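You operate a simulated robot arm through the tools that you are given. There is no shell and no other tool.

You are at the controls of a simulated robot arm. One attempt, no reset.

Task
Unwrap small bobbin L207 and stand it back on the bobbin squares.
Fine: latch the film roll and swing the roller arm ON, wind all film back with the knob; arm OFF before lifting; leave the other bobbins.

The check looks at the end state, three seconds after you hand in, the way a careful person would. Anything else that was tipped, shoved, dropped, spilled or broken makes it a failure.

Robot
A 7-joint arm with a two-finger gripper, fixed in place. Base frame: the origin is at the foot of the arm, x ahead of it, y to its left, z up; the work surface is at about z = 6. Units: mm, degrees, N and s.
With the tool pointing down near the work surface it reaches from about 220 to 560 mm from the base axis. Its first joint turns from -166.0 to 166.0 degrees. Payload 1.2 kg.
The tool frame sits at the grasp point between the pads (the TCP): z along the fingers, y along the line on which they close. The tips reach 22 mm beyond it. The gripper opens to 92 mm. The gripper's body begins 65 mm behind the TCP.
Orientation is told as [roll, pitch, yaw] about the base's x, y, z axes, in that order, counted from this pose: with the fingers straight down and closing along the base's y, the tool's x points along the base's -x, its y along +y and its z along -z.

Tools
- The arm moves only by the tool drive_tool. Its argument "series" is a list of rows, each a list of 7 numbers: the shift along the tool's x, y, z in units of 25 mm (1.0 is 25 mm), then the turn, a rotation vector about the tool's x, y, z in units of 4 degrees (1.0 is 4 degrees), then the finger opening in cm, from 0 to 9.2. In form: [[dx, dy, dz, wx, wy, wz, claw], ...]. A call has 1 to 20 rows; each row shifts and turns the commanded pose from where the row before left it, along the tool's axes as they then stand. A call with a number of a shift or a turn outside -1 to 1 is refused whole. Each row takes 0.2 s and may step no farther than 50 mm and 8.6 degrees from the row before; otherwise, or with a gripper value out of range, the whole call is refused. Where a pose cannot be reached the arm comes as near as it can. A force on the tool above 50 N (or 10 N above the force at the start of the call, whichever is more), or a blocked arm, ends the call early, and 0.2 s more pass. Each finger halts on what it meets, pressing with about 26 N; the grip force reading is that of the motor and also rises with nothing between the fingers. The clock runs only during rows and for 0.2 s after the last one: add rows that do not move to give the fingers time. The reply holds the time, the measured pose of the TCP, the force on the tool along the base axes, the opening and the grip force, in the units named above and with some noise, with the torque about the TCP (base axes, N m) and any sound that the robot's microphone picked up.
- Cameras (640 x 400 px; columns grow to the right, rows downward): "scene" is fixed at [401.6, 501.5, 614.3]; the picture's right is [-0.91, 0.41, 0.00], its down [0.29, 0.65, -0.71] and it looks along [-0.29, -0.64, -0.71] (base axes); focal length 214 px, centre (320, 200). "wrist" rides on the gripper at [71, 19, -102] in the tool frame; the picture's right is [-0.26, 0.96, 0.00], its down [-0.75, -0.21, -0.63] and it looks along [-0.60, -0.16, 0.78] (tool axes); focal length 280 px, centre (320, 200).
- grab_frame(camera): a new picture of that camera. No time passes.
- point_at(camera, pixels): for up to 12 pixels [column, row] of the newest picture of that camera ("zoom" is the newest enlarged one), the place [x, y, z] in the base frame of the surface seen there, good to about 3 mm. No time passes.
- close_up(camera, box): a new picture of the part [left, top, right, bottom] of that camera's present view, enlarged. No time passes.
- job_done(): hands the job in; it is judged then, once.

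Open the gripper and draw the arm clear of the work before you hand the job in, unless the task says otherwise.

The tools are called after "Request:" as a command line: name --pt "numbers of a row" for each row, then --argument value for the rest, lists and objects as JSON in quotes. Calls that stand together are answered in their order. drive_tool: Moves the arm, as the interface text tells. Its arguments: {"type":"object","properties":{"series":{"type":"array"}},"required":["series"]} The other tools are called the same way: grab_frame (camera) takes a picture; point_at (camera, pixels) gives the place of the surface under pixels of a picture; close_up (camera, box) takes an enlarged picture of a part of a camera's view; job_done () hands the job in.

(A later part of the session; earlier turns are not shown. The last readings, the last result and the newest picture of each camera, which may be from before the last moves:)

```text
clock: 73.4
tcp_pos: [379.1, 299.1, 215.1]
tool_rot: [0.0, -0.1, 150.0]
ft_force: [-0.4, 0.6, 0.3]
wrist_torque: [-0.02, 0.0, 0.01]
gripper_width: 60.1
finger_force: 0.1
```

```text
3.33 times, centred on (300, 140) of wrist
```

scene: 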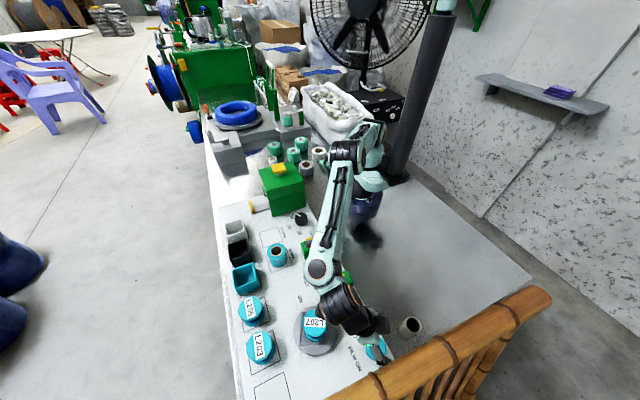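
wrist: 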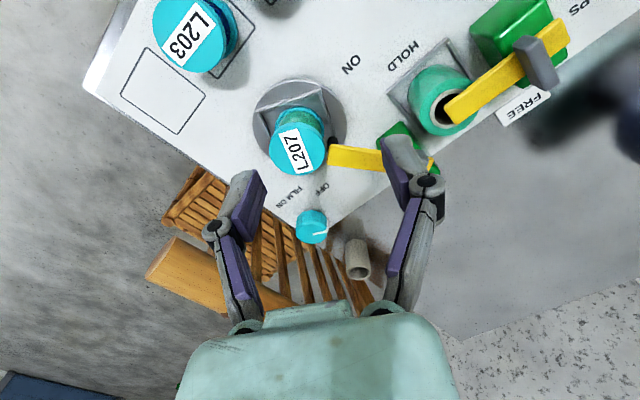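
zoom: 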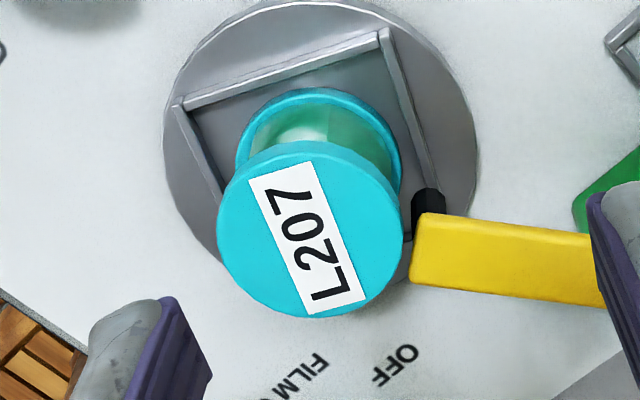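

The film still spans roughly 240°→20° on the bobbin (it has shrunk from ~240° of arc), so more CCW turning is needed. I noticed the wrist camera came close to the bobbin at yaw 150 with 30° tilt; I'll use a 15° tilt next (camera ≥45 mm higher than the bobbin) and stroke yaw 40→140. Moving back above the knob.

Request:
drive_tool --pt "-0.88 -0.284 0 0 0 0 6" --pt "-0.88 -0.284 0 0 0 0 6" --pt "-0.88 -0.284 0 0 0 0 6" --pt "-0.88 -0.284 0 0 0 0 6" --pt "-0.88 -0.284 0 0 0 0 6" --pt "-0.88 -0.284 0 0 0 0 6" --pt "-0.88 -0.284 0 0 0 0 6" --pt "-0.88 -0.284 0 0 0 0 6" --pt "-0.88 -0.284 0 0 0 0 6" --pt "0 0 0 0 0 1 6" --pt "0 0 0 0 0 1 6" --pt "0 0 0 0 0 1 6" --pt "0 0 0 0 0 1 6" --pt "0 0 0 0 0 1 6" --pt "0 0 0 0 0 1 6" --pt "0 0 0 0 0 1 6" --pt "0 0 0 0 0 1 6" --pt "0 0 0 0 0 1 6" --pt "0 0 0 0 0 1 6"

Request:
drive_tool --pt "0 0 0 0 0 1 6" --pt "0 0 0 0 0 1 6" --pt "0 0 0 0 0 1 6" --pt "0 0 0 0 0 1 6" --pt "0 0 0 0 0 1 6" --pt "0 0 0 0 0 1 6" --pt "0 0 0 0 0 1 6" --pt "0 0 0 0 0 1 6" --pt "0 0 0 0 0 1 6" --pt "0 0 0 0 0 1 6" --pt "0 0 0 0 0 1 6" --pt "0 0 0 0 0 1 6" --pt "0 0 0 0 0 1 6" --pt "0 0 0 0 0 1 6" --pt "0 0 0 0 0 1 6" --pt "0 0 0 0 0 1 6" --pt "0 0 0 0 -0.94 0.5 6" --pt "0 0 0 0 -0.94 0 6" --pt "0 0 0 0 -0.94 0 6" --pt "0 0 0 0 -0.94 0 6"

Request:
grab_frame --camera "scene"

Request:
close_up --camera "scene" --box '[295, 300, 345, 345]'

```text
clock: 77.4
tcp_pos: [239.9, 454.1, 214.7]
tool_rot: [0.1, -0.1, 109.9]
ft_force: [0.2, 0.2, -0.4]
wrist_torque: [0.03, 0.0, 0.01]
gripper_width: 60.0
finger_force: 0.0
```

```text
clock: 81.6
tcp_pos: [238.8, 454.6, 214.0]
tool_rot: [0.1, -15.1, 44.0]
ft_force: [-0.1, 0.2, -0.5]
wrist_torque: [-0.01, 0.0, 0.0]
gripper_width: 60.1
finger_force: 0.1
```

```text
taken
```

scene: 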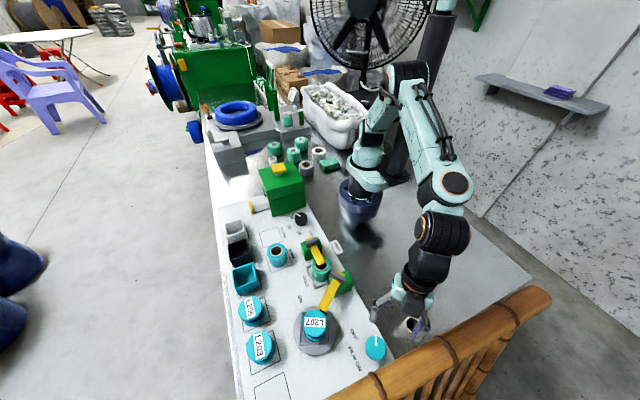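

```text
8.89 times, centred on (320, 322) of scene
```

zoom: 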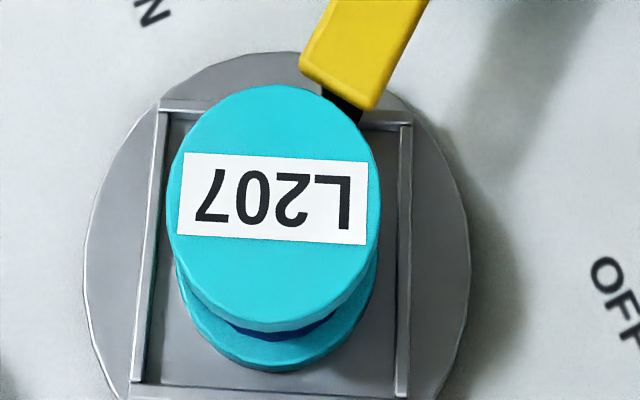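

Yaw 44°, tilt 15°, bobbin unchanged. Descending around the knob with a 52 mm opening.

Request:
drive_tool --pt "0.207 0 0.773 0 0 0 5.4" --pt "0.207 0 0.773 0 0 0 5.2" --pt "0.207 0 0.773 0 0 0 5.2" --pt "0.207 0 0.773 0 0 0 5.2" --pt "0.207 0 0.773 0 0 0 5.2" --pt "0.207 0 0.773 0 0 0 5.2" --pt "0.207 0 0.773 0 0 0 5.2" --pt "0 0 0 0 0 0 5.2"

Request:
grab_frame --camera "wrist"

Request:
close_up --camera "scene" --box '[330, 280, 440, 390]'

```text
clock: 83.4
tcp_pos: [237.7, 455.0, 74.7]
tool_rot: [0.1, -15.0, 43.9]
ft_force: [0.3, -0.3, 0.0]
wrist_torque: [-0.01, -0.02, -0.01]
gripper_width: 52.0
finger_force: 0.1
```

```text
taken
```

wrist: 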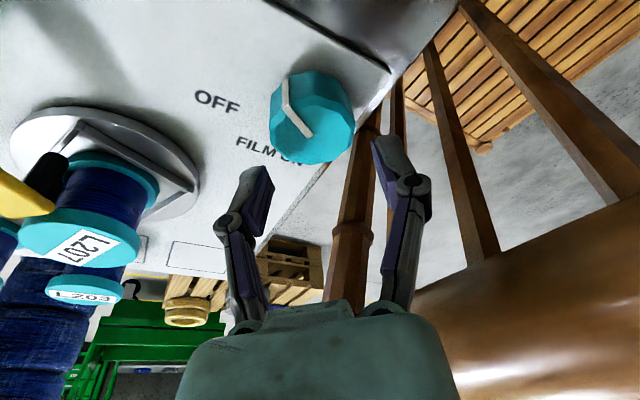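

```text
3.64 times, centred on (385, 335) of scene
```

zoom: 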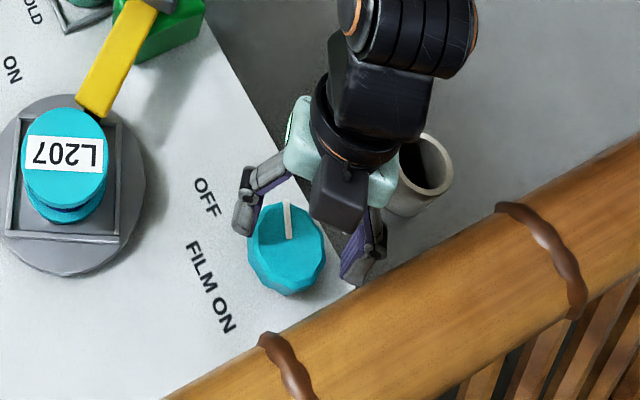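

The knob sits between the fingers (wrist [311,117]); the −x side of L207 is already blue. Lowering the last 40 mm and gripping.

Request:
drive_tool --pt "0.155 0 0.58 0 0 0 5.2" --pt "0.155 0 0.58 0 0 0 5.2" --pt "0.11 0 0.41 0 0 0 5.2" --pt "0 0 0 0 0 0 4.4" --pt "0 0 0 0 0 0 3.5" --pt "0 0 0 0 0 0 3"

Request:
grab_frame --camera "wrist"

Request:
close_up --camera "wrist" --box '[0, 100, 200, 300]'

```text
clock: 84.8
tcp_pos: [239.7, 454.5, 32.4]
tool_rot: [0.0, -15.0, 43.9]
ft_force: [7.0, -9.3, 2.1]
wrist_torque: [-0.43, -0.09, -0.05]
gripper_width: 44.3
finger_force: 28.0
```

```text
taken
```

wrist: 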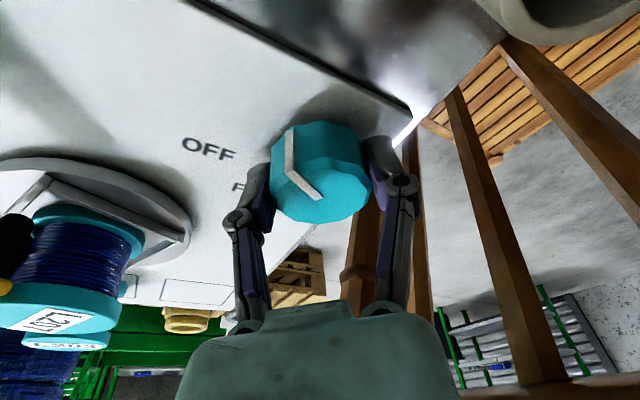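

```text
2.00 times, centred on (100, 200) of wrist
```

zoom: 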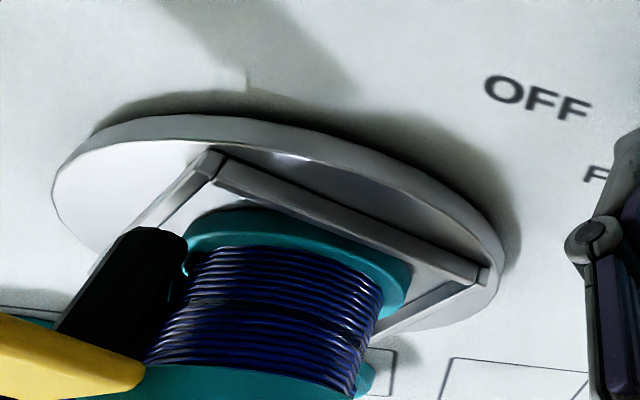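

Gripped at 44 mm with small side load; this low view nicely shows blue wire beside the roller. Turning CCW 32° and watching.

Request:
drive_tool --pt "0 0 0 -0.259 0 -0.966 3" --pt "0 0 0 -0.259 0 -0.966 3" --pt "0 0 0 -0.259 0 -0.966 3" --pt "0 0 0 -0.259 0 -0.966 3" --pt "0 0 0 -0.259 0 -0.966 3" --pt "0 0 0 -0.259 0 -0.966 3" --pt "0 0 0 -0.259 0 -0.966 3" --pt "0 0 0 -0.259 0 -0.966 3"

Request:
close_up --camera "scene" --box '[295, 300, 345, 345]'

Request:
grab_frame --camera "wrist"

```text
clock: 86.6
tcp_pos: [239.9, 453.7, 34.5]
tool_rot: [-0.2, -15.2, 75.9]
ft_force: [20.3, 0.5, -2.4]
wrist_torque: [0.11, -0.45, -0.03]
gripper_width: 44.3
finger_force: 27.8
```

```text
8.89 times, centred on (320, 322) of scene
```

zoom: 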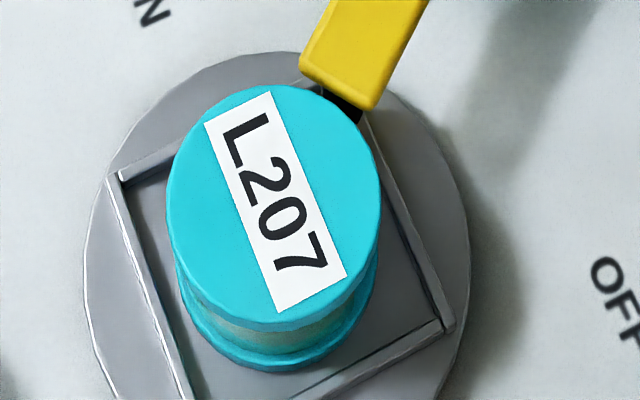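

```text
taken
```

wrist: 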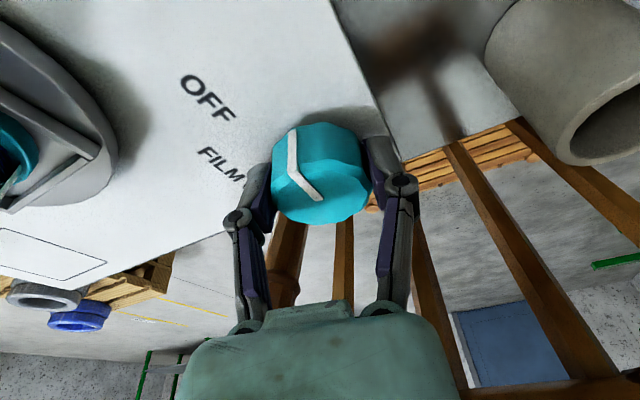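

Label has completed 360° and film shows at the front again; zooming closely on the visible slit to see where the film ends now.

Request:
close_up --camera "scene" --box '[303, 325, 333, 347]'

Request:
close_up --camera "scene" --box '[300, 240, 340, 270]'

```text
16.00 times, centred on (318, 336) of scene
```

zoom: 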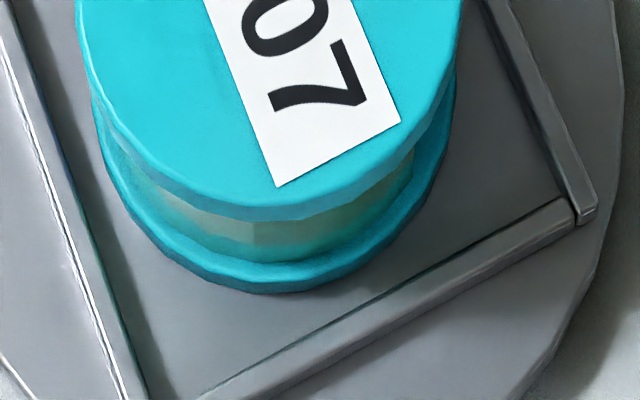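

```text
13.33 times, centred on (320, 255) of scene
```

zoom: 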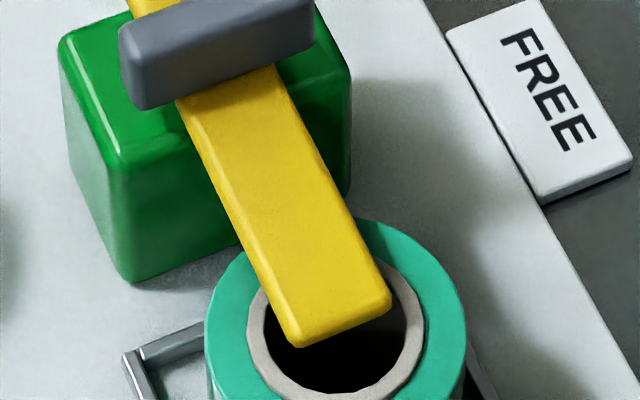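

Film still covers the front slit at this phase. Continuing CCW in 16° steps and tracking what passes the front.

Request:
drive_tool --pt "0 0 0 -0.259 0 -0.966 3" --pt "0 0 0 -0.259 0 -0.966 3" --pt "0 0 0 -0.259 0 -0.966 3"

Request:
close_up --camera "scene" --box '[295, 300, 345, 345]'

Request:
drive_tool --pt "0 0 0 -0.259 0 -0.966 3" --pt "0 0 0 -0.259 0 -0.966 3" --pt "0 0 0 -0.259 0 -0.966 3"

Request:
close_up --camera "scene" --box '[295, 300, 345, 345]'

Request:
drive_tool --pt "0 0 0 -0.259 0 -0.966 3" --pt "0 0 0 -0.259 0 -0.966 3" --pt "0 0 0 -0.259 0 -0.966 3"

Request:
close_up --camera "scene" --box '[295, 300, 345, 345]'

```text
clock: 87.4
tcp_pos: [240.1, 453.5, 33.5]
tool_rot: [-0.2, -14.9, 87.8]
ft_force: [22.8, -0.1, -2.9]
wrist_torque: [0.41, -0.62, -0.06]
gripper_width: 43.6
finger_force: 27.8
```

```text
8.89 times, centred on (320, 322) of scene
```

zoom: 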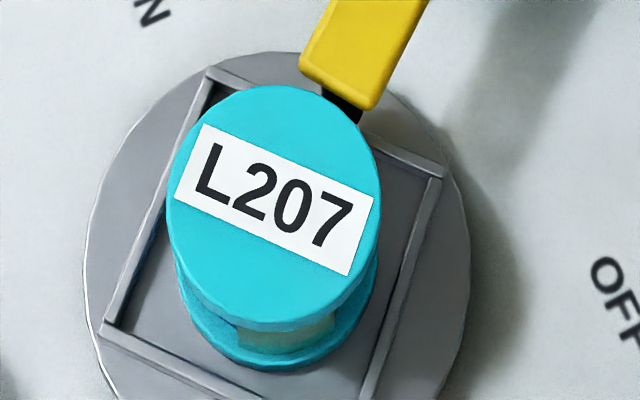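

```text
clock: 88.2
tcp_pos: [240.8, 454.0, 34.2]
tool_rot: [-0.1, -14.9, 99.9]
ft_force: [18.5, -13.4, 17.3]
wrist_torque: [-0.28, -0.45, -0.05]
gripper_width: 43.7
finger_force: 27.6
```

```text
8.89 times, centred on (320, 322) of scene
```

zoom: 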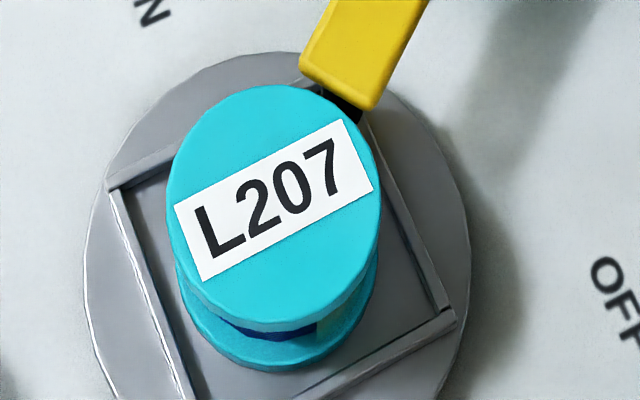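

```text
clock: 89.0
tcp_pos: [241.1, 454.1, 32.5]
tool_rot: [-0.3, -14.9, 111.8]
ft_force: [27.1, 2.1, 2.4]
wrist_torque: [-0.49, -0.65, -0.06]
gripper_width: 43.7
finger_force: 28.1
```

```text
8.89 times, centred on (320, 322) of scene
```

zoom: 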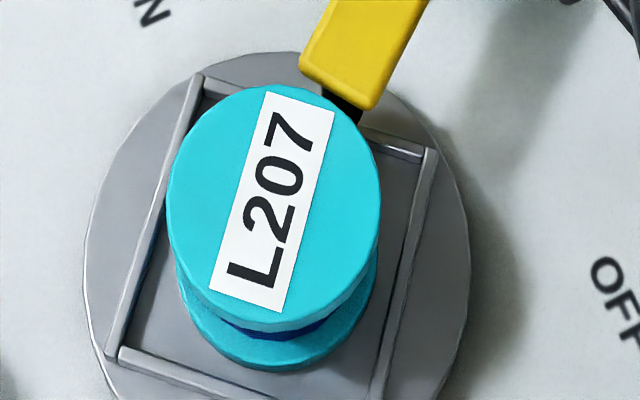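

Film edge keeps passing by as before; the trailing end isn't visible from here. Turning 28° further to yaw ≈140.

Request:
drive_tool --pt "0 0 0 -0.259 0 -0.966 3" --pt "0 0 0 -0.259 0 -0.966 3" --pt "0 0 0 -0.259 0 -0.966 3" --pt "0 0 0 -0.259 0 -0.966 3" --pt "0 0 0 -0.259 0 -0.966 3" --pt "0 0 0 -0.259 0 -0.966 3" --pt "0 0 0 -0.259 0 -0.966 3"

Request:
close_up --camera "scene" --box '[295, 300, 345, 345]'

Request:
grab_frame --camera "scene"

```text
clock: 90.6
tcp_pos: [241.6, 454.0, 33.0]
tool_rot: [-0.3, -14.8, 139.8]
ft_force: [35.3, 10.2, -4.0]
wrist_torque: [0.11, -0.52, -0.05]
gripper_width: 43.7
finger_force: 27.9
```

```text
8.89 times, centred on (320, 322) of scene
```

zoom: 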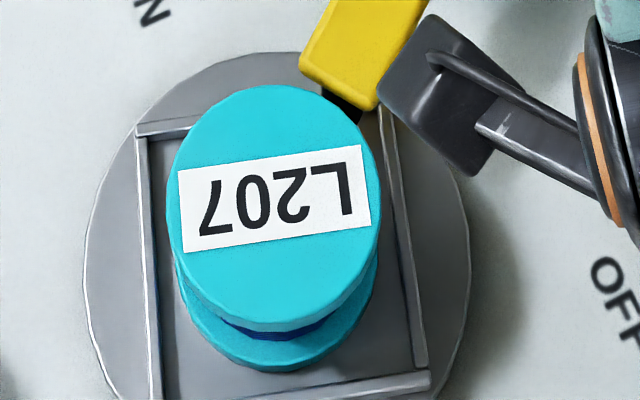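

```text
taken
```

scene: 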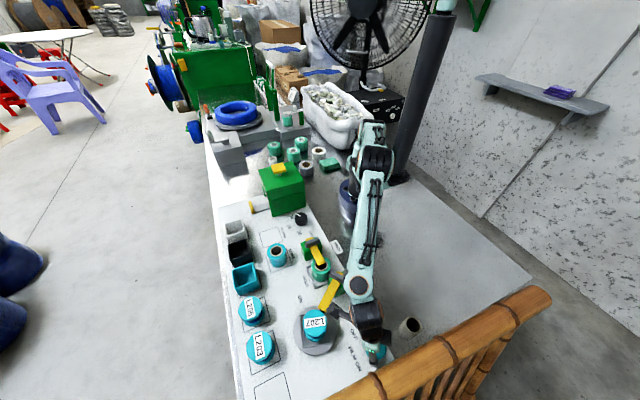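

Side load has grown to 35 N in +x, so the knob axis is ~2 mm toward +x of my TCP. I shift the command to relieve it, release, lift and go to the same inspection view as before (bobbin is at nearly the same phase, +1 turn).

Request:
drive_tool --pt "0.047 -0.067 -0.0125 0 0 0 3" --pt "0 0 0 0 0 0 4.8" --pt "0 0 0 0 0 0 5.2" --pt "0 0 0 0 0 0 5.2" --pt "-0.207 0 -0.773 0 0 0 5.2" --pt "-0.207 0 -0.773 0 0 0 5.2" --pt "-0.207 0 -0.773 0 0 0 5.2" --pt "-0.207 0 -0.773 0 0 0 5.2" --pt "-0.207 0 -0.773 0 0 0 5.2" --pt "-0.207 0 -0.773 0 0 0 5.2" --pt "-0.207 0 -0.773 0 0 0 5.2" --pt "-0.207 0 -0.773 0 0 0 5.2" --pt "-0.207 0 -0.773 0 0 0 5.2" --pt "0 0 0 0 0.94 0 5.2" --pt "0 0 0 0 0.94 0 5.2" --pt "0 0 0 0 0.94 0 5.2" --pt "0 0 0 0 0.94 0 5.2"

Request:
close_up --camera "scene" --box '[280, 250, 400, 380]'

```text
clock: 94.2
tcp_pos: [240.9, 452.9, 212.9]
tool_rot: [0.1, 0.0, 139.9]
ft_force: [-0.2, 0.3, -0.5]
wrist_torque: [0.02, 0.0, 0.05]
gripper_width: 52.1
finger_force: 0.0
```

```text
3.08 times, centred on (340, 315) of scene
```

zoom: 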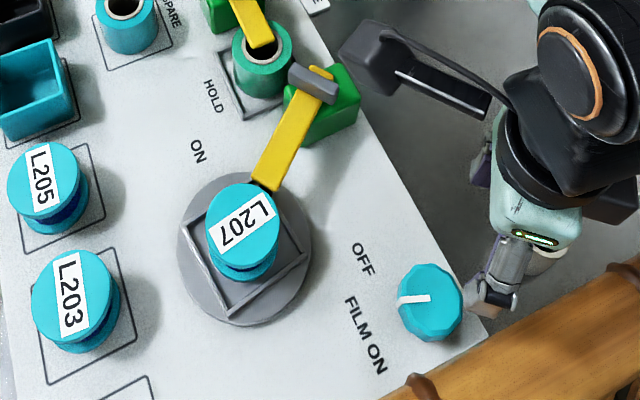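

Releasing nudged the knob a few degrees further CCW (still in the unwinding direction). Moving to the inspection view.

Request:
drive_tool --pt "0.91 0.13 0 0 0 0 6" --pt "0.91 0.13 0 0 0 0 6" --pt "0.91 0.13 0 0 0 0 6" --pt "0.91 0.13 0 0 0 0 6" --pt "0.91 0.13 0 0 0 0 6" --pt "0.91 0.13 0 0 0 0 6" --pt "0.91 0.13 0 0 0 0 6" --pt "0.91 0.13 0 0 0 0 6" --pt "0.91 0.13 0 0 0 0 6" --pt "0 0 0 0 0 -0.85 6" --pt "0 0 0 0 0 -0.85 6" --pt "0 0 0 0 0 -0.8 6"

Request:
close_up --camera "wrist" --box '[240, 80, 360, 200]'

Request:
close_up --camera "scene" --box '[295, 300, 345, 345]'

```text
clock: 96.8
tcp_pos: [381.1, 299.5, 213.0]
tool_rot: [0.0, -0.1, 150.1]
ft_force: [0.4, -0.3, -0.8]
wrist_torque: [-0.02, 0.0, 0.02]
gripper_width: 60.2
finger_force: 0.0
```

```text
3.33 times, centred on (300, 140) of wrist
```

zoom: 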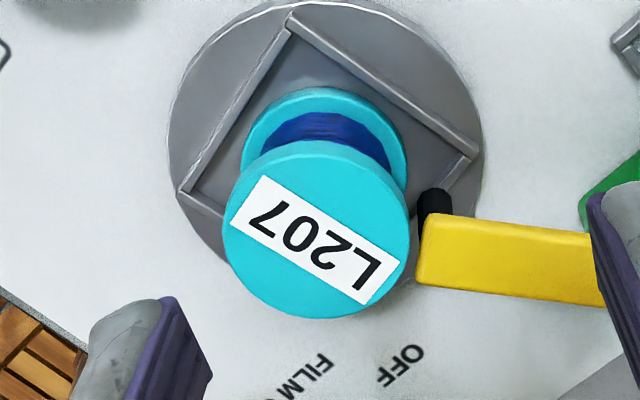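

```text
8.89 times, centred on (320, 322) of scene
```

zoom: 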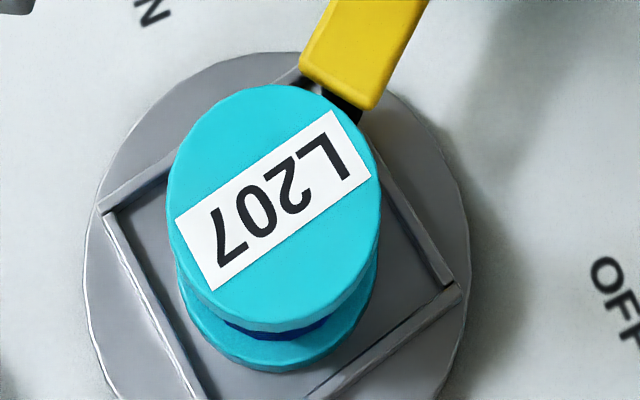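

From the −y/+x side the core is now entirely blue — the film patch is gone there, and the front slit is blue too. Checking the remaining sides (−x side) from other camera positions.

Request:
drive_tool --pt "0 0 0 0 0 1 6" --pt "0 0 0 0 0 1 6" --pt "0 0 0 0 0 1 6" --pt "0 0 0 0 0 1 6" --pt "0 0 0 0 0 1 6" --pt "0 0 0 0 0 1 6" --pt "0 0 0 0 0 1 6" --pt "0 0 0 0 0 1 6" --pt "0 0 0 0 0 1 6" --pt "0 0 0 0 0 1 6" --pt "0 0 0 0 0 1 6" --pt "0 0 0 0 0 1 6" --pt "0 0 0 0 0 1 6" --pt "0 0 0 0 0 1 6" --pt "0 0 0 0 0 1 6" --pt "-0.22 0.97 0 0 0 0 6" --pt "-0.22 0.97 0 0 0 0 6" --pt "-0.22 0.97 0 0 0 0 6" --pt "-0.22 0.97 0 0 0 0 6"

Request:
close_up --camera "wrist" --box '[200, 60, 320, 180]'

Request:
drive_tool --pt "0 0 0 0 0 1 6" --pt "0 0 0 0 0 1 6" --pt "0 0 0 0 0 1 6" --pt "0 0 0 0 0 1 6" --pt "0 0 0 0 0 1 6" --pt "0 0 0 0 0 1 6" --pt "0 0 0 0 0 1 6" --pt "0 0 0 0 0 1 6" --pt "0 0 0 0 0 1 6" --pt "0 0 0 0 0 1 6" --pt "0 0 0 0 0 1 6" --pt "0 0 0 0 0 1 6" --pt "0 0 0 0 0 1 6" --pt "0 0 0 0 0 1 6" --pt "0 0 0 0 0 1 6" --pt "0 0 0 0 0 1 6" --pt "0 0 0 0 0 1 6" --pt "0 0 0 0 0 1 6" --pt "0 0 0 0 0 1 6" --pt "0 0 0 0 0 1 6"

Request:
grab_frame --camera "wrist"

```text
clock: 100.8
tcp_pos: [284.3, 322.3, 213.8]
tool_rot: [0.1, 0.0, 89.9]
ft_force: [-0.4, 0.2, -1.1]
wrist_torque: [0.01, 0.0, 0.02]
gripper_width: 60.0
finger_force: 0.0
```

```text
3.33 times, centred on (260, 120) of wrist
```

zoom: 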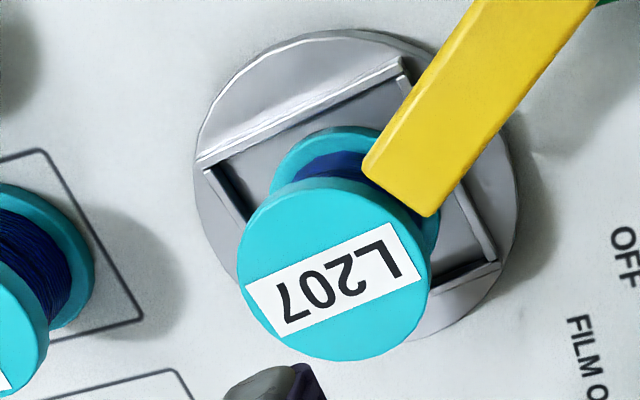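

```text
clock: 105.0
tcp_pos: [281.4, 320.9, 214.1]
tool_rot: [0.1, 0.1, 9.8]
ft_force: [-0.1, -0.9, 0.7]
wrist_torque: [0.02, 0.03, 0.01]
gripper_width: 59.8
finger_force: 0.0
```

```text
taken
```

wrist: 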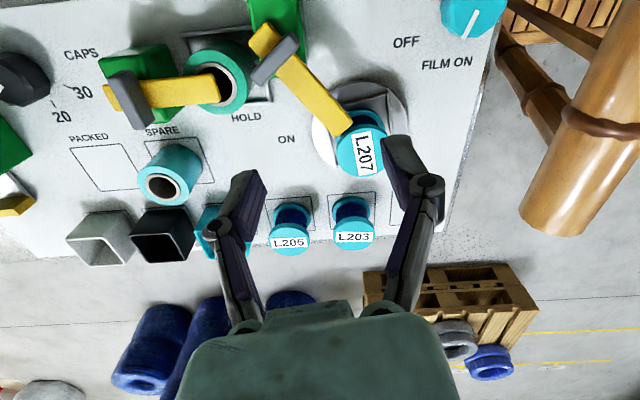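

−y side is blue as well. Moving +y to see the −x side of the bobbin.

Request:
drive_tool --pt "0.25 0.99 0 0 0 0 6" --pt "0.25 0.99 0 0 0 0 6" --pt "0.25 0.99 0 0 0 0 6"

Request:
grab_frame --camera "wrist"

Request:
close_up --camera "wrist" --box '[230, 60, 350, 180]'

```text
clock: 105.8
tcp_pos: [250.4, 393.2, 212.2]
tool_rot: [0.1, 0.1, 9.9]
ft_force: [-0.8, -0.1, 0.8]
wrist_torque: [-0.02, 0.0, 0.01]
gripper_width: 59.8
finger_force: 0.0
```

```text
taken
```

wrist: 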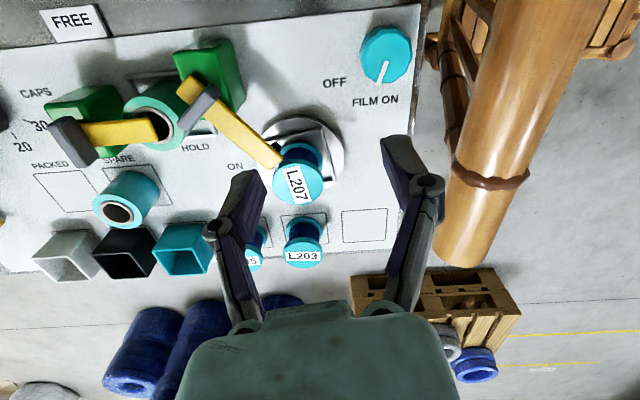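

```text
3.33 times, centred on (290, 120) of wrist
```

zoom: 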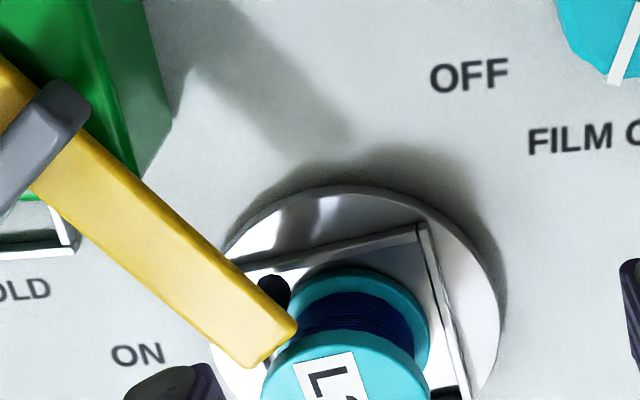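

−x side is blue too. One last unseen sector is the +x side; moving the camera there (yaw →180) on the way to the roller-arm handle.

Request:
drive_tool --pt "-0.95 -0.375 0 0 0 0 6" --pt "-0.95 -0.375 0 0 0 0 6" --pt "-0.95 -0.375 0 0 0 0 6" --pt "-0.95 -0.375 0 0 0 0 6" --pt "-0.95 -0.375 0 0 0 0 6" --pt "-0.95 -0.375 0 0 0 0 6" --pt "0 0 0 0 0 -1 6" --pt "0 0 0 0 0 -1 6" --pt "0 0 0 0 0 -1 6" --pt "0 0 0 0 0 -1 6" --pt "0 0 0 0 0 -1 6" --pt "0 0 0 0 0 -1 6" --pt "0 0 0 0 0 -1 6" --pt "0 0 0 0 0 -1 6" --pt "0 0 0 0 0 -1 6" --pt "0 0 0 0 0 -1 6" --pt "0 0 0 0 0 -1 6" --pt "0 0 0 0 0 -1 6" --pt "0 0 0 0 0 -1 6" --pt "0 0 0 0 0 -1 6"

Request:
drive_tool --pt "0 0 0 0 0 -1 6" --pt "0 0 0 0 0 -1 6" --pt "0 0 0 0 0 -1 6" --pt "0 0 0 0 0 -1 6" --pt "0 0 0 0 0 -1 6" --pt "0 0 0 0 0 -1 6" --pt "0 0 0 0 0 -1 6" --pt "0 0 0 0 0 -1 6" --pt "0 0 0 0 0 -1 6" --pt "0 0 0 0 0 -1 6" --pt "0 0 0 0 0 -1 6" --pt "0 0 0 0 0 -1 6" --pt "0 0 0 0 0 -1 6" --pt "0 0 0 0 0 -1 6" --pt "0 0 0 0 0 -1 6" --pt "0 0 0 0 0 -1 6" --pt "0 0 0 0 0 -1 6" --pt "0 0 0 0 0 -1 6" --pt "0 0 0 0 0 -1 6" --pt "0 0 0 0 0 -1 6"

Request:
grab_frame --camera "wrist"

```text
clock: 110.0
tcp_pos: [402.3, 361.3, 212.6]
tool_rot: [0.1, 0.0, 66.0]
ft_force: [-0.8, -0.4, -0.5]
wrist_torque: [0.06, 0.03, 0.0]
gripper_width: 60.2
finger_force: 0.1
```

```text
clock: 114.2
tcp_pos: [402.3, 360.5, 212.7]
tool_rot: [0.1, -0.1, 146.0]
ft_force: [-0.3, -0.7, 0.4]
wrist_torque: [0.0, 0.01, 0.01]
gripper_width: 60.0
finger_force: 0.2
```

```text
taken
```

wrist: 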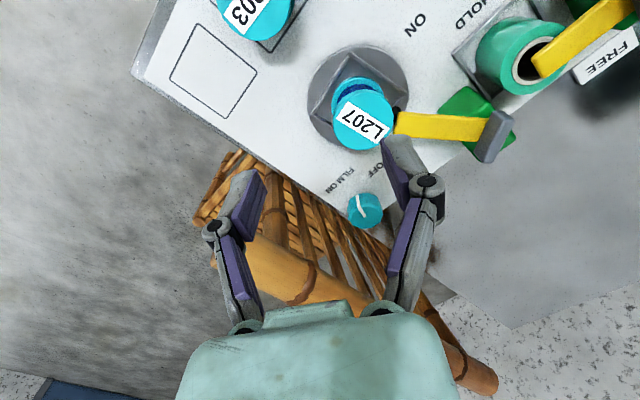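

Zooming on L207's core from this viewpoint (~[358,90]).

Request:
close_up --camera "wrist" --box '[300, 40, 420, 160]'

Request:
drive_tool --pt "0 0 0 0 0 -1 6" --pt "0 0 0 0 0 -1 6" --pt "0 0 0 0 0 -1 6" --pt "0 0 0 0 0 -1 6" --pt "0 0 0 0 0 -1 6" --pt "0 0 0 0 0 -1 6" --pt "0 0 0 0 0 -1 6" --pt "0 0 0 0 0 -1 6" --pt "0 0 0 0 0 -1 6" --pt "0 0 0 0 0 -1 6"

Request:
grab_frame --camera "wrist"

```text
3.33 times, centred on (360, 100) of wrist
```

zoom: 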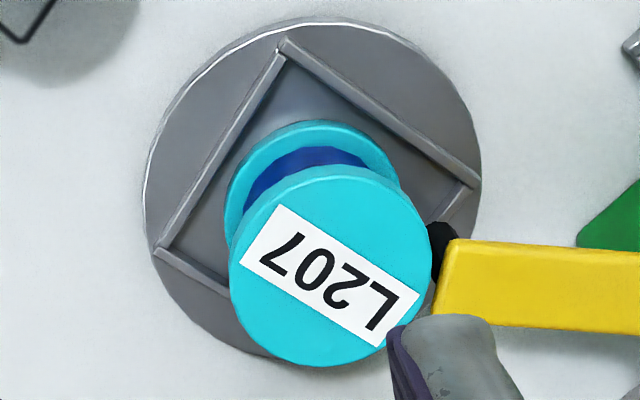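

```text
clock: 116.4
tcp_pos: [401.0, 361.2, 212.9]
tool_rot: [-0.2, -0.1, -174.0]
ft_force: [0.6, -1.5, -0.7]
wrist_torque: [-0.03, 0.0, 0.01]
gripper_width: 60.1
finger_force: 0.0
```

```text
taken
```

wrist: 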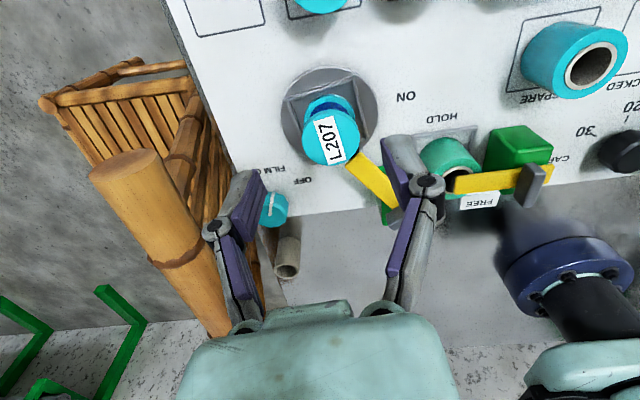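

Zooming on L207 from the +x side and on the film roll.

Request:
close_up --camera "wrist" --box '[270, 60, 400, 180]'

Request:
close_up --camera "scene" --box '[280, 215, 380, 350]'

```text
3.33 times, centred on (335, 120) of wrist
```

zoom: 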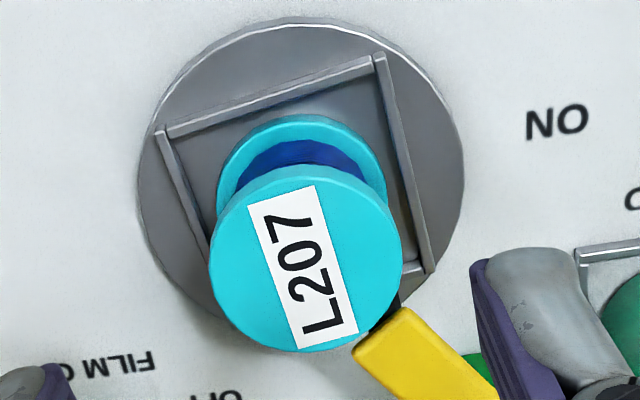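

```text
2.96 times, centred on (330, 282) of scene
```

zoom: 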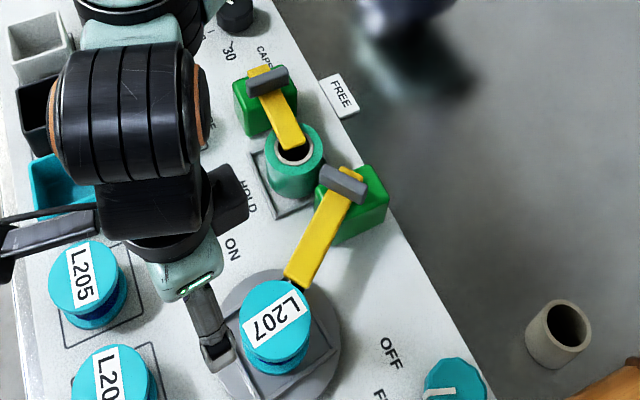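

Every side of L207 is blue: film is fully wound back. Next, the roller arm back to OFF: moving above its handle (≈258.5,288.5) with yaw ≈127°.

Request:
drive_tool --pt "-0.995 0.382 0 0 0 0 5" --pt "-0.995 0.382 0 0 0 0 5" --pt "-0.995 0.382 0 0 0 0 5" --pt "-0.995 0.382 0 0 0 0 5" --pt "-0.995 0.382 0 0 0 0 5" --pt "-0.995 0.382 0 0 0 0 5" --pt "0 0 0 0 0 1 5" --pt "0 0 0 0 0 1 5" --pt "0 0 0 0 0 1 5" --pt "0 0 0 0 0 1 5" --pt "0 0 0 0 0 1 5" --pt "0 0 0 0 0 1 5" --pt "0 0 0 0 0 1 5"

Request:
drive_tool --pt "0 0 0 0 0 1 5" --pt "0 0 0 0 0 1 5" --pt "0 0 0 0 0 1 5" --pt "0 0 0 0 0 1 5" --pt "0 0 0 0 0 1 5" --pt "0 0 0 0 0 1 5" --pt "0 0 0 0 0 1 5" --pt "0 0 0 0 0 0.7 5"

Request:
grab_frame --camera "wrist"

```text
clock: 119.2
tcp_pos: [259.6, 288.9, 213.5]
tool_rot: [0.0, -0.2, 157.9]
ft_force: [-0.5, 0.7, -0.1]
wrist_torque: [0.0, -0.01, 0.03]
gripper_width: 50.0
finger_force: 0.2
```

```text
clock: 121.0
tcp_pos: [258.4, 287.9, 214.2]
tool_rot: [0.1, -0.1, 127.1]
ft_force: [0.5, 0.2, -0.4]
wrist_torque: [0.03, 0.01, -0.02]
gripper_width: 49.9
finger_force: 0.1
```

```text
taken
```

wrist: 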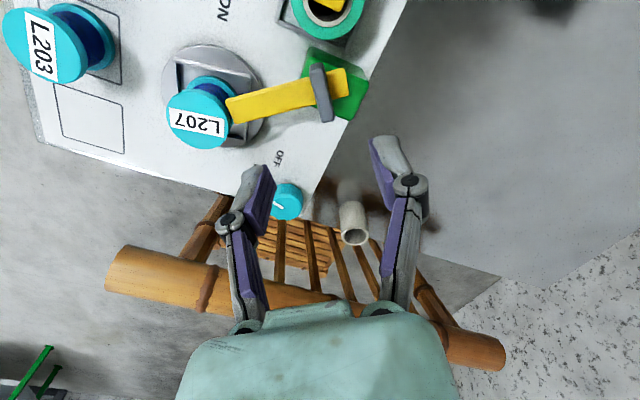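

Centred over the handle with yaw 127°. Descending to z≈98 with a 40 mm opening and closing on the handle.

Request:
drive_tool --pt "0 0 0.8 0 0 0 4.5" --pt "0 0 0.8 0 0 0 4" --pt "0 0 0.8 0 0 0 4" --pt "0 0 0.8 0 0 0 4" --pt "0 0 0.6 0 0 0 4" --pt "0 0 0.5 0 0 0 4" --pt "0 0 0.33 0 0 0 4" --pt "0 0 0 0 0 0 4"

Request:
close_up --camera "scene" --box '[293, 240, 393, 320]'

Request:
grab_frame --camera "wrist"

```text
clock: 122.8
tcp_pos: [258.1, 289.9, 97.9]
tool_rot: [0.0, -0.1, 127.1]
ft_force: [-0.4, -0.7, 0.3]
wrist_torque: [0.03, -0.03, 0.03]
gripper_width: 39.8
finger_force: 0.1
```

```text
5.00 times, centred on (343, 280) of scene
```

zoom: 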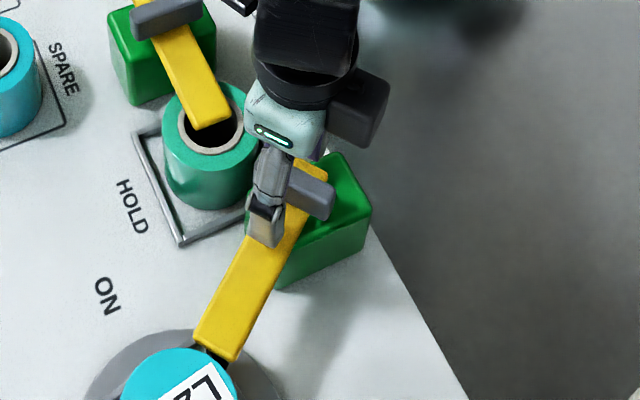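

```text
taken
```

wrist: 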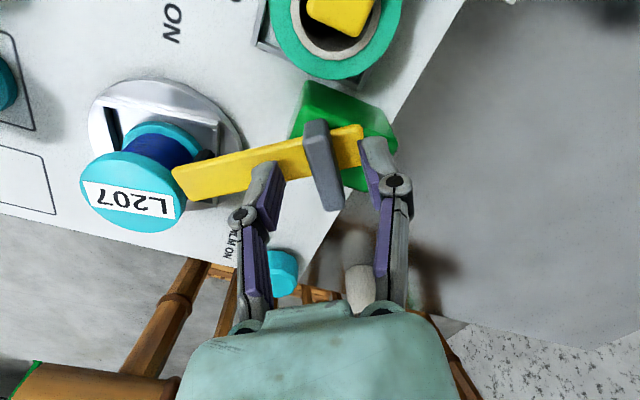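

Handle is between the fingers. Gripping and swinging CCW toward OFF by 24° first.

Request:
drive_tool --pt "0 0 0 0 0 0 2.5" --pt "0 0 0 0 0 0 1" --pt "0 0 0 0 0 0 0" --pt "0 0 0 0 0 0 0" --pt "0 0 0 0 0 -0.8 0" --pt "0 0 0 0 0 -0.8 0" --pt "0 0 0 0 0 -0.8 0" --pt "0 0 0 0 0 -0.8 0" --pt "0 0 0 0 0 -0.8 0" --pt "0 0 0 0 0 -0.8 0"

Request:
close_up --camera "scene" --box '[293, 250, 393, 340]'

```text
clock: 125.0
tcp_pos: [257.4, 289.1, 97.1]
tool_rot: [0.3, -0.3, 146.6]
ft_force: [-30.4, -9.0, 9.0]
wrist_torque: [-0.37, 0.27, 0.03]
gripper_width: 11.9
finger_force: 27.9
```

```text
4.44 times, centred on (343, 295) of scene
```

zoom: 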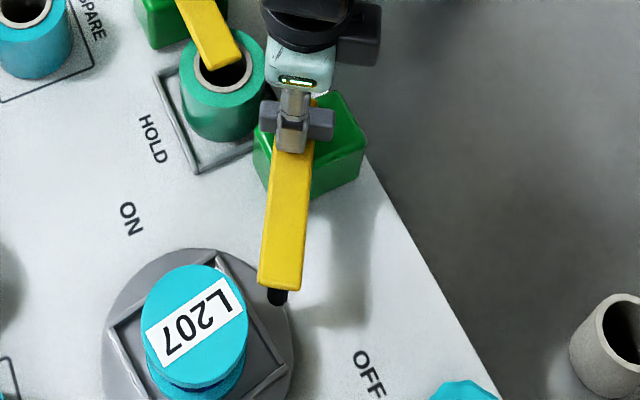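

Arm follows, side load −30 N in x. Relaxing, shifting ~1.5 mm toward −x, regripping and continuing 24°.

Request:
drive_tool --pt "0 0 0 0 0 0 2" --pt "-0.04 0.05 0 0 0 0 2" --pt "0 0 0 0 0 0 0" --pt "0 0 0 0 0 0 0" --pt "0 0 0 0 0 -0.8 0" --pt "0 0 0 0 0 -0.8 0" --pt "0 0 0 0 0 -0.8 0" --pt "0 0 0 0 0 -0.8 0" --pt "0 0 0 0 0 -0.8 0" --pt "0 0 0 0 0 -0.8 0" --pt "0 0 0 0 0 -0.8 0"

Request:
close_up --camera "scene" --box '[293, 250, 393, 340]'

```text
clock: 127.4
tcp_pos: [257.5, 288.4, 98.9]
tool_rot: [-0.3, -0.1, 168.8]
ft_force: [13.2, 3.5, 12.5]
wrist_torque: [0.18, 0.17, -0.03]
gripper_width: 12.0
finger_force: 27.9
```

```text
4.44 times, centred on (343, 295) of scene
```

zoom: 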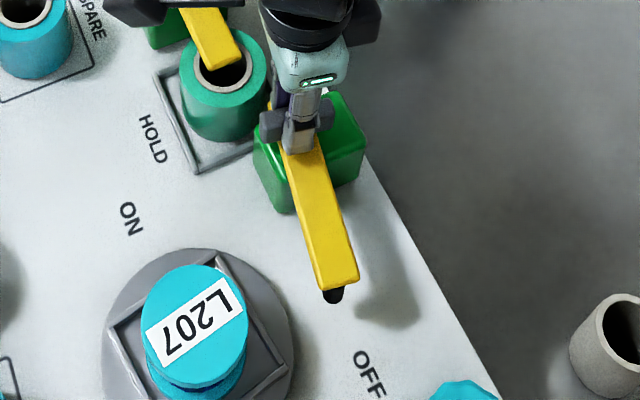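

Continuing toward the OFF stop with another ~22°.

Request:
drive_tool --pt "0 0 0 0 0 -0.8 0" --pt "0 0 0 0 0 -0.8 0" --pt "0 0 0 0 0 -0.8 0" --pt "0 0 0 0 0 -0.8 0" --pt "0 0 0 0 0 -0.8 0" --pt "0 0 0 0 0 -0.8 0"

Request:
close_up --camera "scene" --box '[293, 250, 393, 340]'

```text
clock: 128.8
tcp_pos: [257.9, 290.5, 96.6]
tool_rot: [-0.3, 0.1, -172.0]
ft_force: [14.4, 16.6, 13.9]
wrist_torque: [0.37, -0.54, -0.51]
gripper_width: 11.9
finger_force: 28.1
```

```text
4.44 times, centred on (343, 295) of scene
```

zoom: 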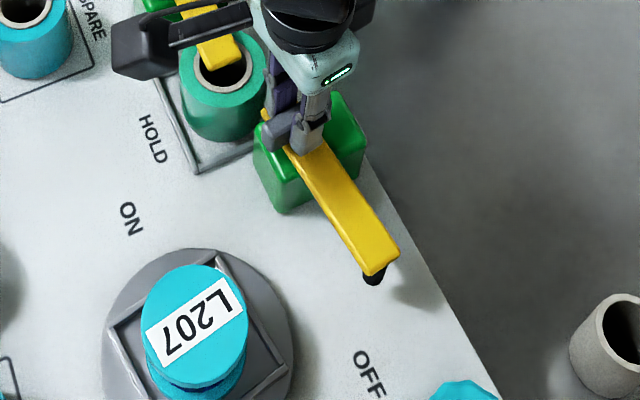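

−0.51 N·m resisting torque at yaw 188° — the OFF stop, matching the original position. Relaxing 2°, releasing and lifting.

Request:
drive_tool --pt "0 0 0 0 0 0.4 0" --pt "0 0 0 0 0 0 1.8" --pt "0 0 0 0 0 0 3.5" --pt "0 0 0 0 0 0 3.5" --pt "0 0 -0.5 0 0 0 3.5" --pt "0 0 -1 0 0 0 3.5" --pt "0 0 -1 0 0 0 4" --pt "0 0 -1 0 0 0 5" --pt "0 0 -1 0 0 0 5"

Request:
close_up --camera "scene" --box '[250, 240, 390, 360]'

Request:
grab_frame --camera "scene"

```text
clock: 130.8
tcp_pos: [255.7, 287.9, 209.3]
tool_rot: [-0.2, 0.0, -173.7]
ft_force: [-0.6, 0.2, -0.8]
wrist_torque: [0.02, -0.03, 0.01]
gripper_width: 49.9
finger_force: 0.0
```

```text
3.33 times, centred on (320, 300) of scene
```

zoom: 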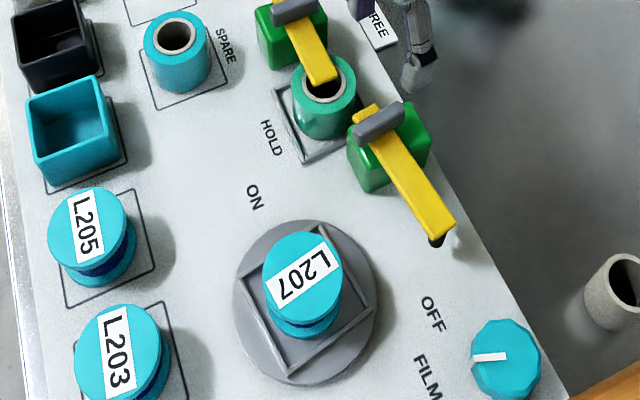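

```text
taken
```

scene: 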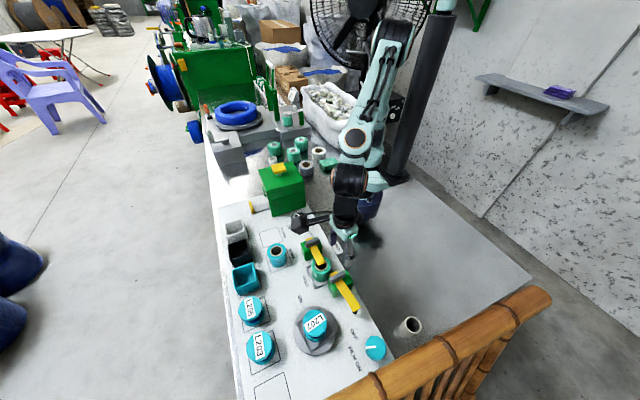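

Roller arm is back at OFF; turntable and bobbin unchanged. The empty square is ~650 mm out, so I need a lean toward the base. I'll first test reach empty-handed: rise, yaw to ≈222° (camera outboard and high), tilt 30° and move toward the empty square at height.

Request:
drive_tool --pt "0 0 -1 0 0 0 7" --pt "0 0 -1 0 0 0 7" --pt "0 0 0 0 0 -1 7" --pt "0 0 0 0 0 -1 7" --pt "0 0 0 0 0 -1 7" --pt "0 0 0 0 0 -1 7" --pt "0 0 0 0 0 -1 7" --pt "0 0 0 0 0 -1 7" --pt "0 0 0 0 0 -1 7" --pt "0 0 0 0 0 -1 7" --pt "0 0 0 0 0 -1 7" --pt "0.92 0.21 0 0 0 0 7" --pt "0.92 0.21 0 0 0 0 7" --pt "0.92 0.21 0 0 0 0 7" --pt "0.92 0.21 0 0 0 0 7" --pt "0.92 0.21 0 0 0 0 7" --pt "0.92 0.21 0 0 0 0 7" --pt "0.92 0.21 0 0 0 0 7"

Request:
grab_frame --camera "wrist"

Request:
grab_frame --camera "scene"

```text
clock: 134.6
tcp_pos: [396.5, 362.4, 256.3]
tool_rot: [-0.2, -0.1, -137.7]
ft_force: [0.7, -1.0, 0.7]
wrist_torque: [-0.01, 0.04, -0.01]
gripper_width: 69.7
finger_force: 0.1
out of reach, approached as far as the arm can: row 18
```

```text
taken
```

wrist: 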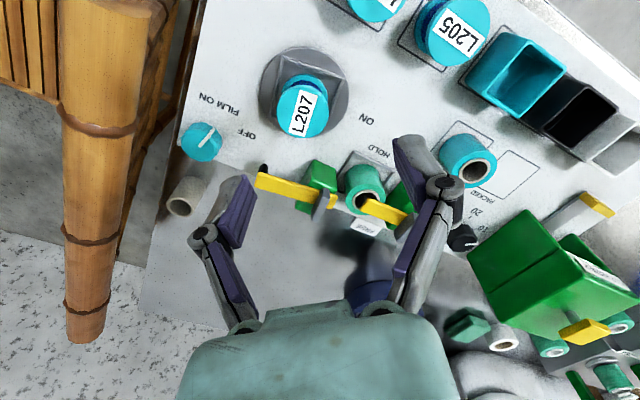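

```text
taken
```

scene: 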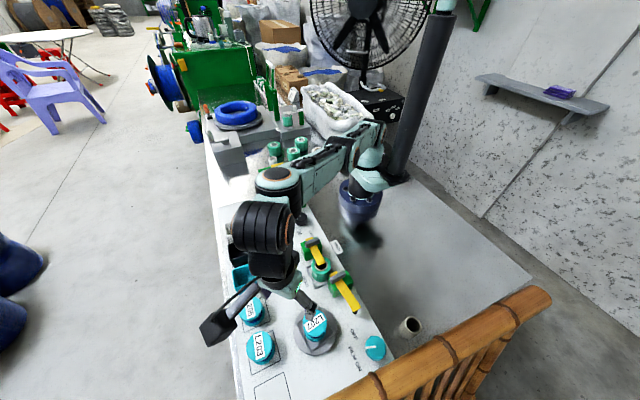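

Row 18 was at the reach limit for a vertical tool at z≈256 (r≈537). Tilting 30° with the hand leaning back toward the base and lowering some should extend it.

Request:
drive_tool --pt "0 0 0 0 0.94 0 7" --pt "0 0 0 0 0.94 0 7" --pt "0 0 0 0 0.94 0 7" --pt "0 0 0 0 0.94 0 7" --pt "0 0 0 0 0.94 0 7" --pt "0 0 0 0 0.94 0 7" --pt "0 0 0 0 0.94 0 7" --pt "0 0 0 0 0.94 0 7" --pt "-0.4 0 0.693 0 0 0 7" --pt "-0.4 0 0.693 0 0 0 7" --pt "-0.4 0 0.693 0 0 0 7" --pt "-0.4 0 0.693 0 0 0 7"

Request:
grab_frame --camera "scene"

Request:
grab_frame --camera "wrist"

```text
clock: 137.2
tcp_pos: [432.5, 400.5, 200.3]
tool_rot: [0.6, 23.9, -138.0]
ft_force: [-0.2, -0.4, 0.0]
wrist_torque: [0.04, 0.0, 0.02]
gripper_width: 70.0
finger_force: 0.1
out of reach, approached as far as the arm can: row 3, 5, 6, 7, 8, 9, 10, 11, 12
```

```text
taken
```

scene: 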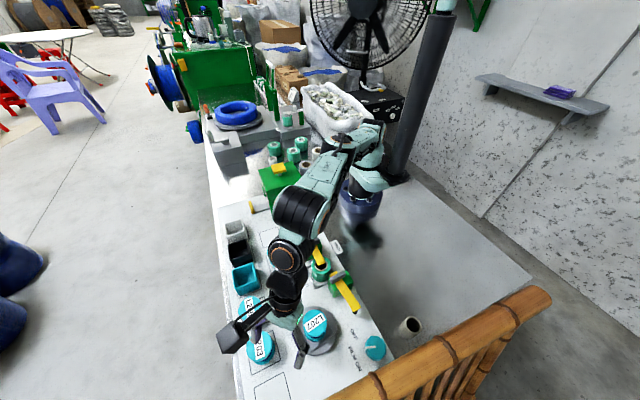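

```text
taken
```

wrist: 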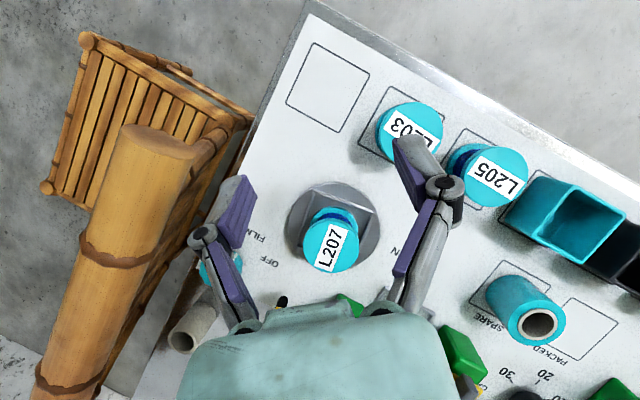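

With yaw 222° the wrist hits a limit before reaching far enough (tilt got only 24°). I'll retreat and use yaw ≈43° instead (wrist joint mid-range), with the hand leaning back toward the base.

Request:
drive_tool --pt "-0.8 0 -0.3 0 0 0 7" --pt "-0.8 0 -0.3 0 0 0 7" --pt "-0.8 0 -0.3 0 0 0 7" --pt "-0.8 0 -0.3 0 0 0 7" --pt "0 0 0 0 0 0 7"

```text
clock: 138.4
tcp_pos: [426.8, 399.9, 213.2]
tool_rot: [0.7, 23.9, -138.0]
ft_force: [0.5, 0.3, -0.3]
wrist_torque: [-0.03, -0.02, -0.02]
gripper_width: 70.0
finger_force: 0.0
out of reach, approached as far as the arm can: row 1, 2, 3, 4
```

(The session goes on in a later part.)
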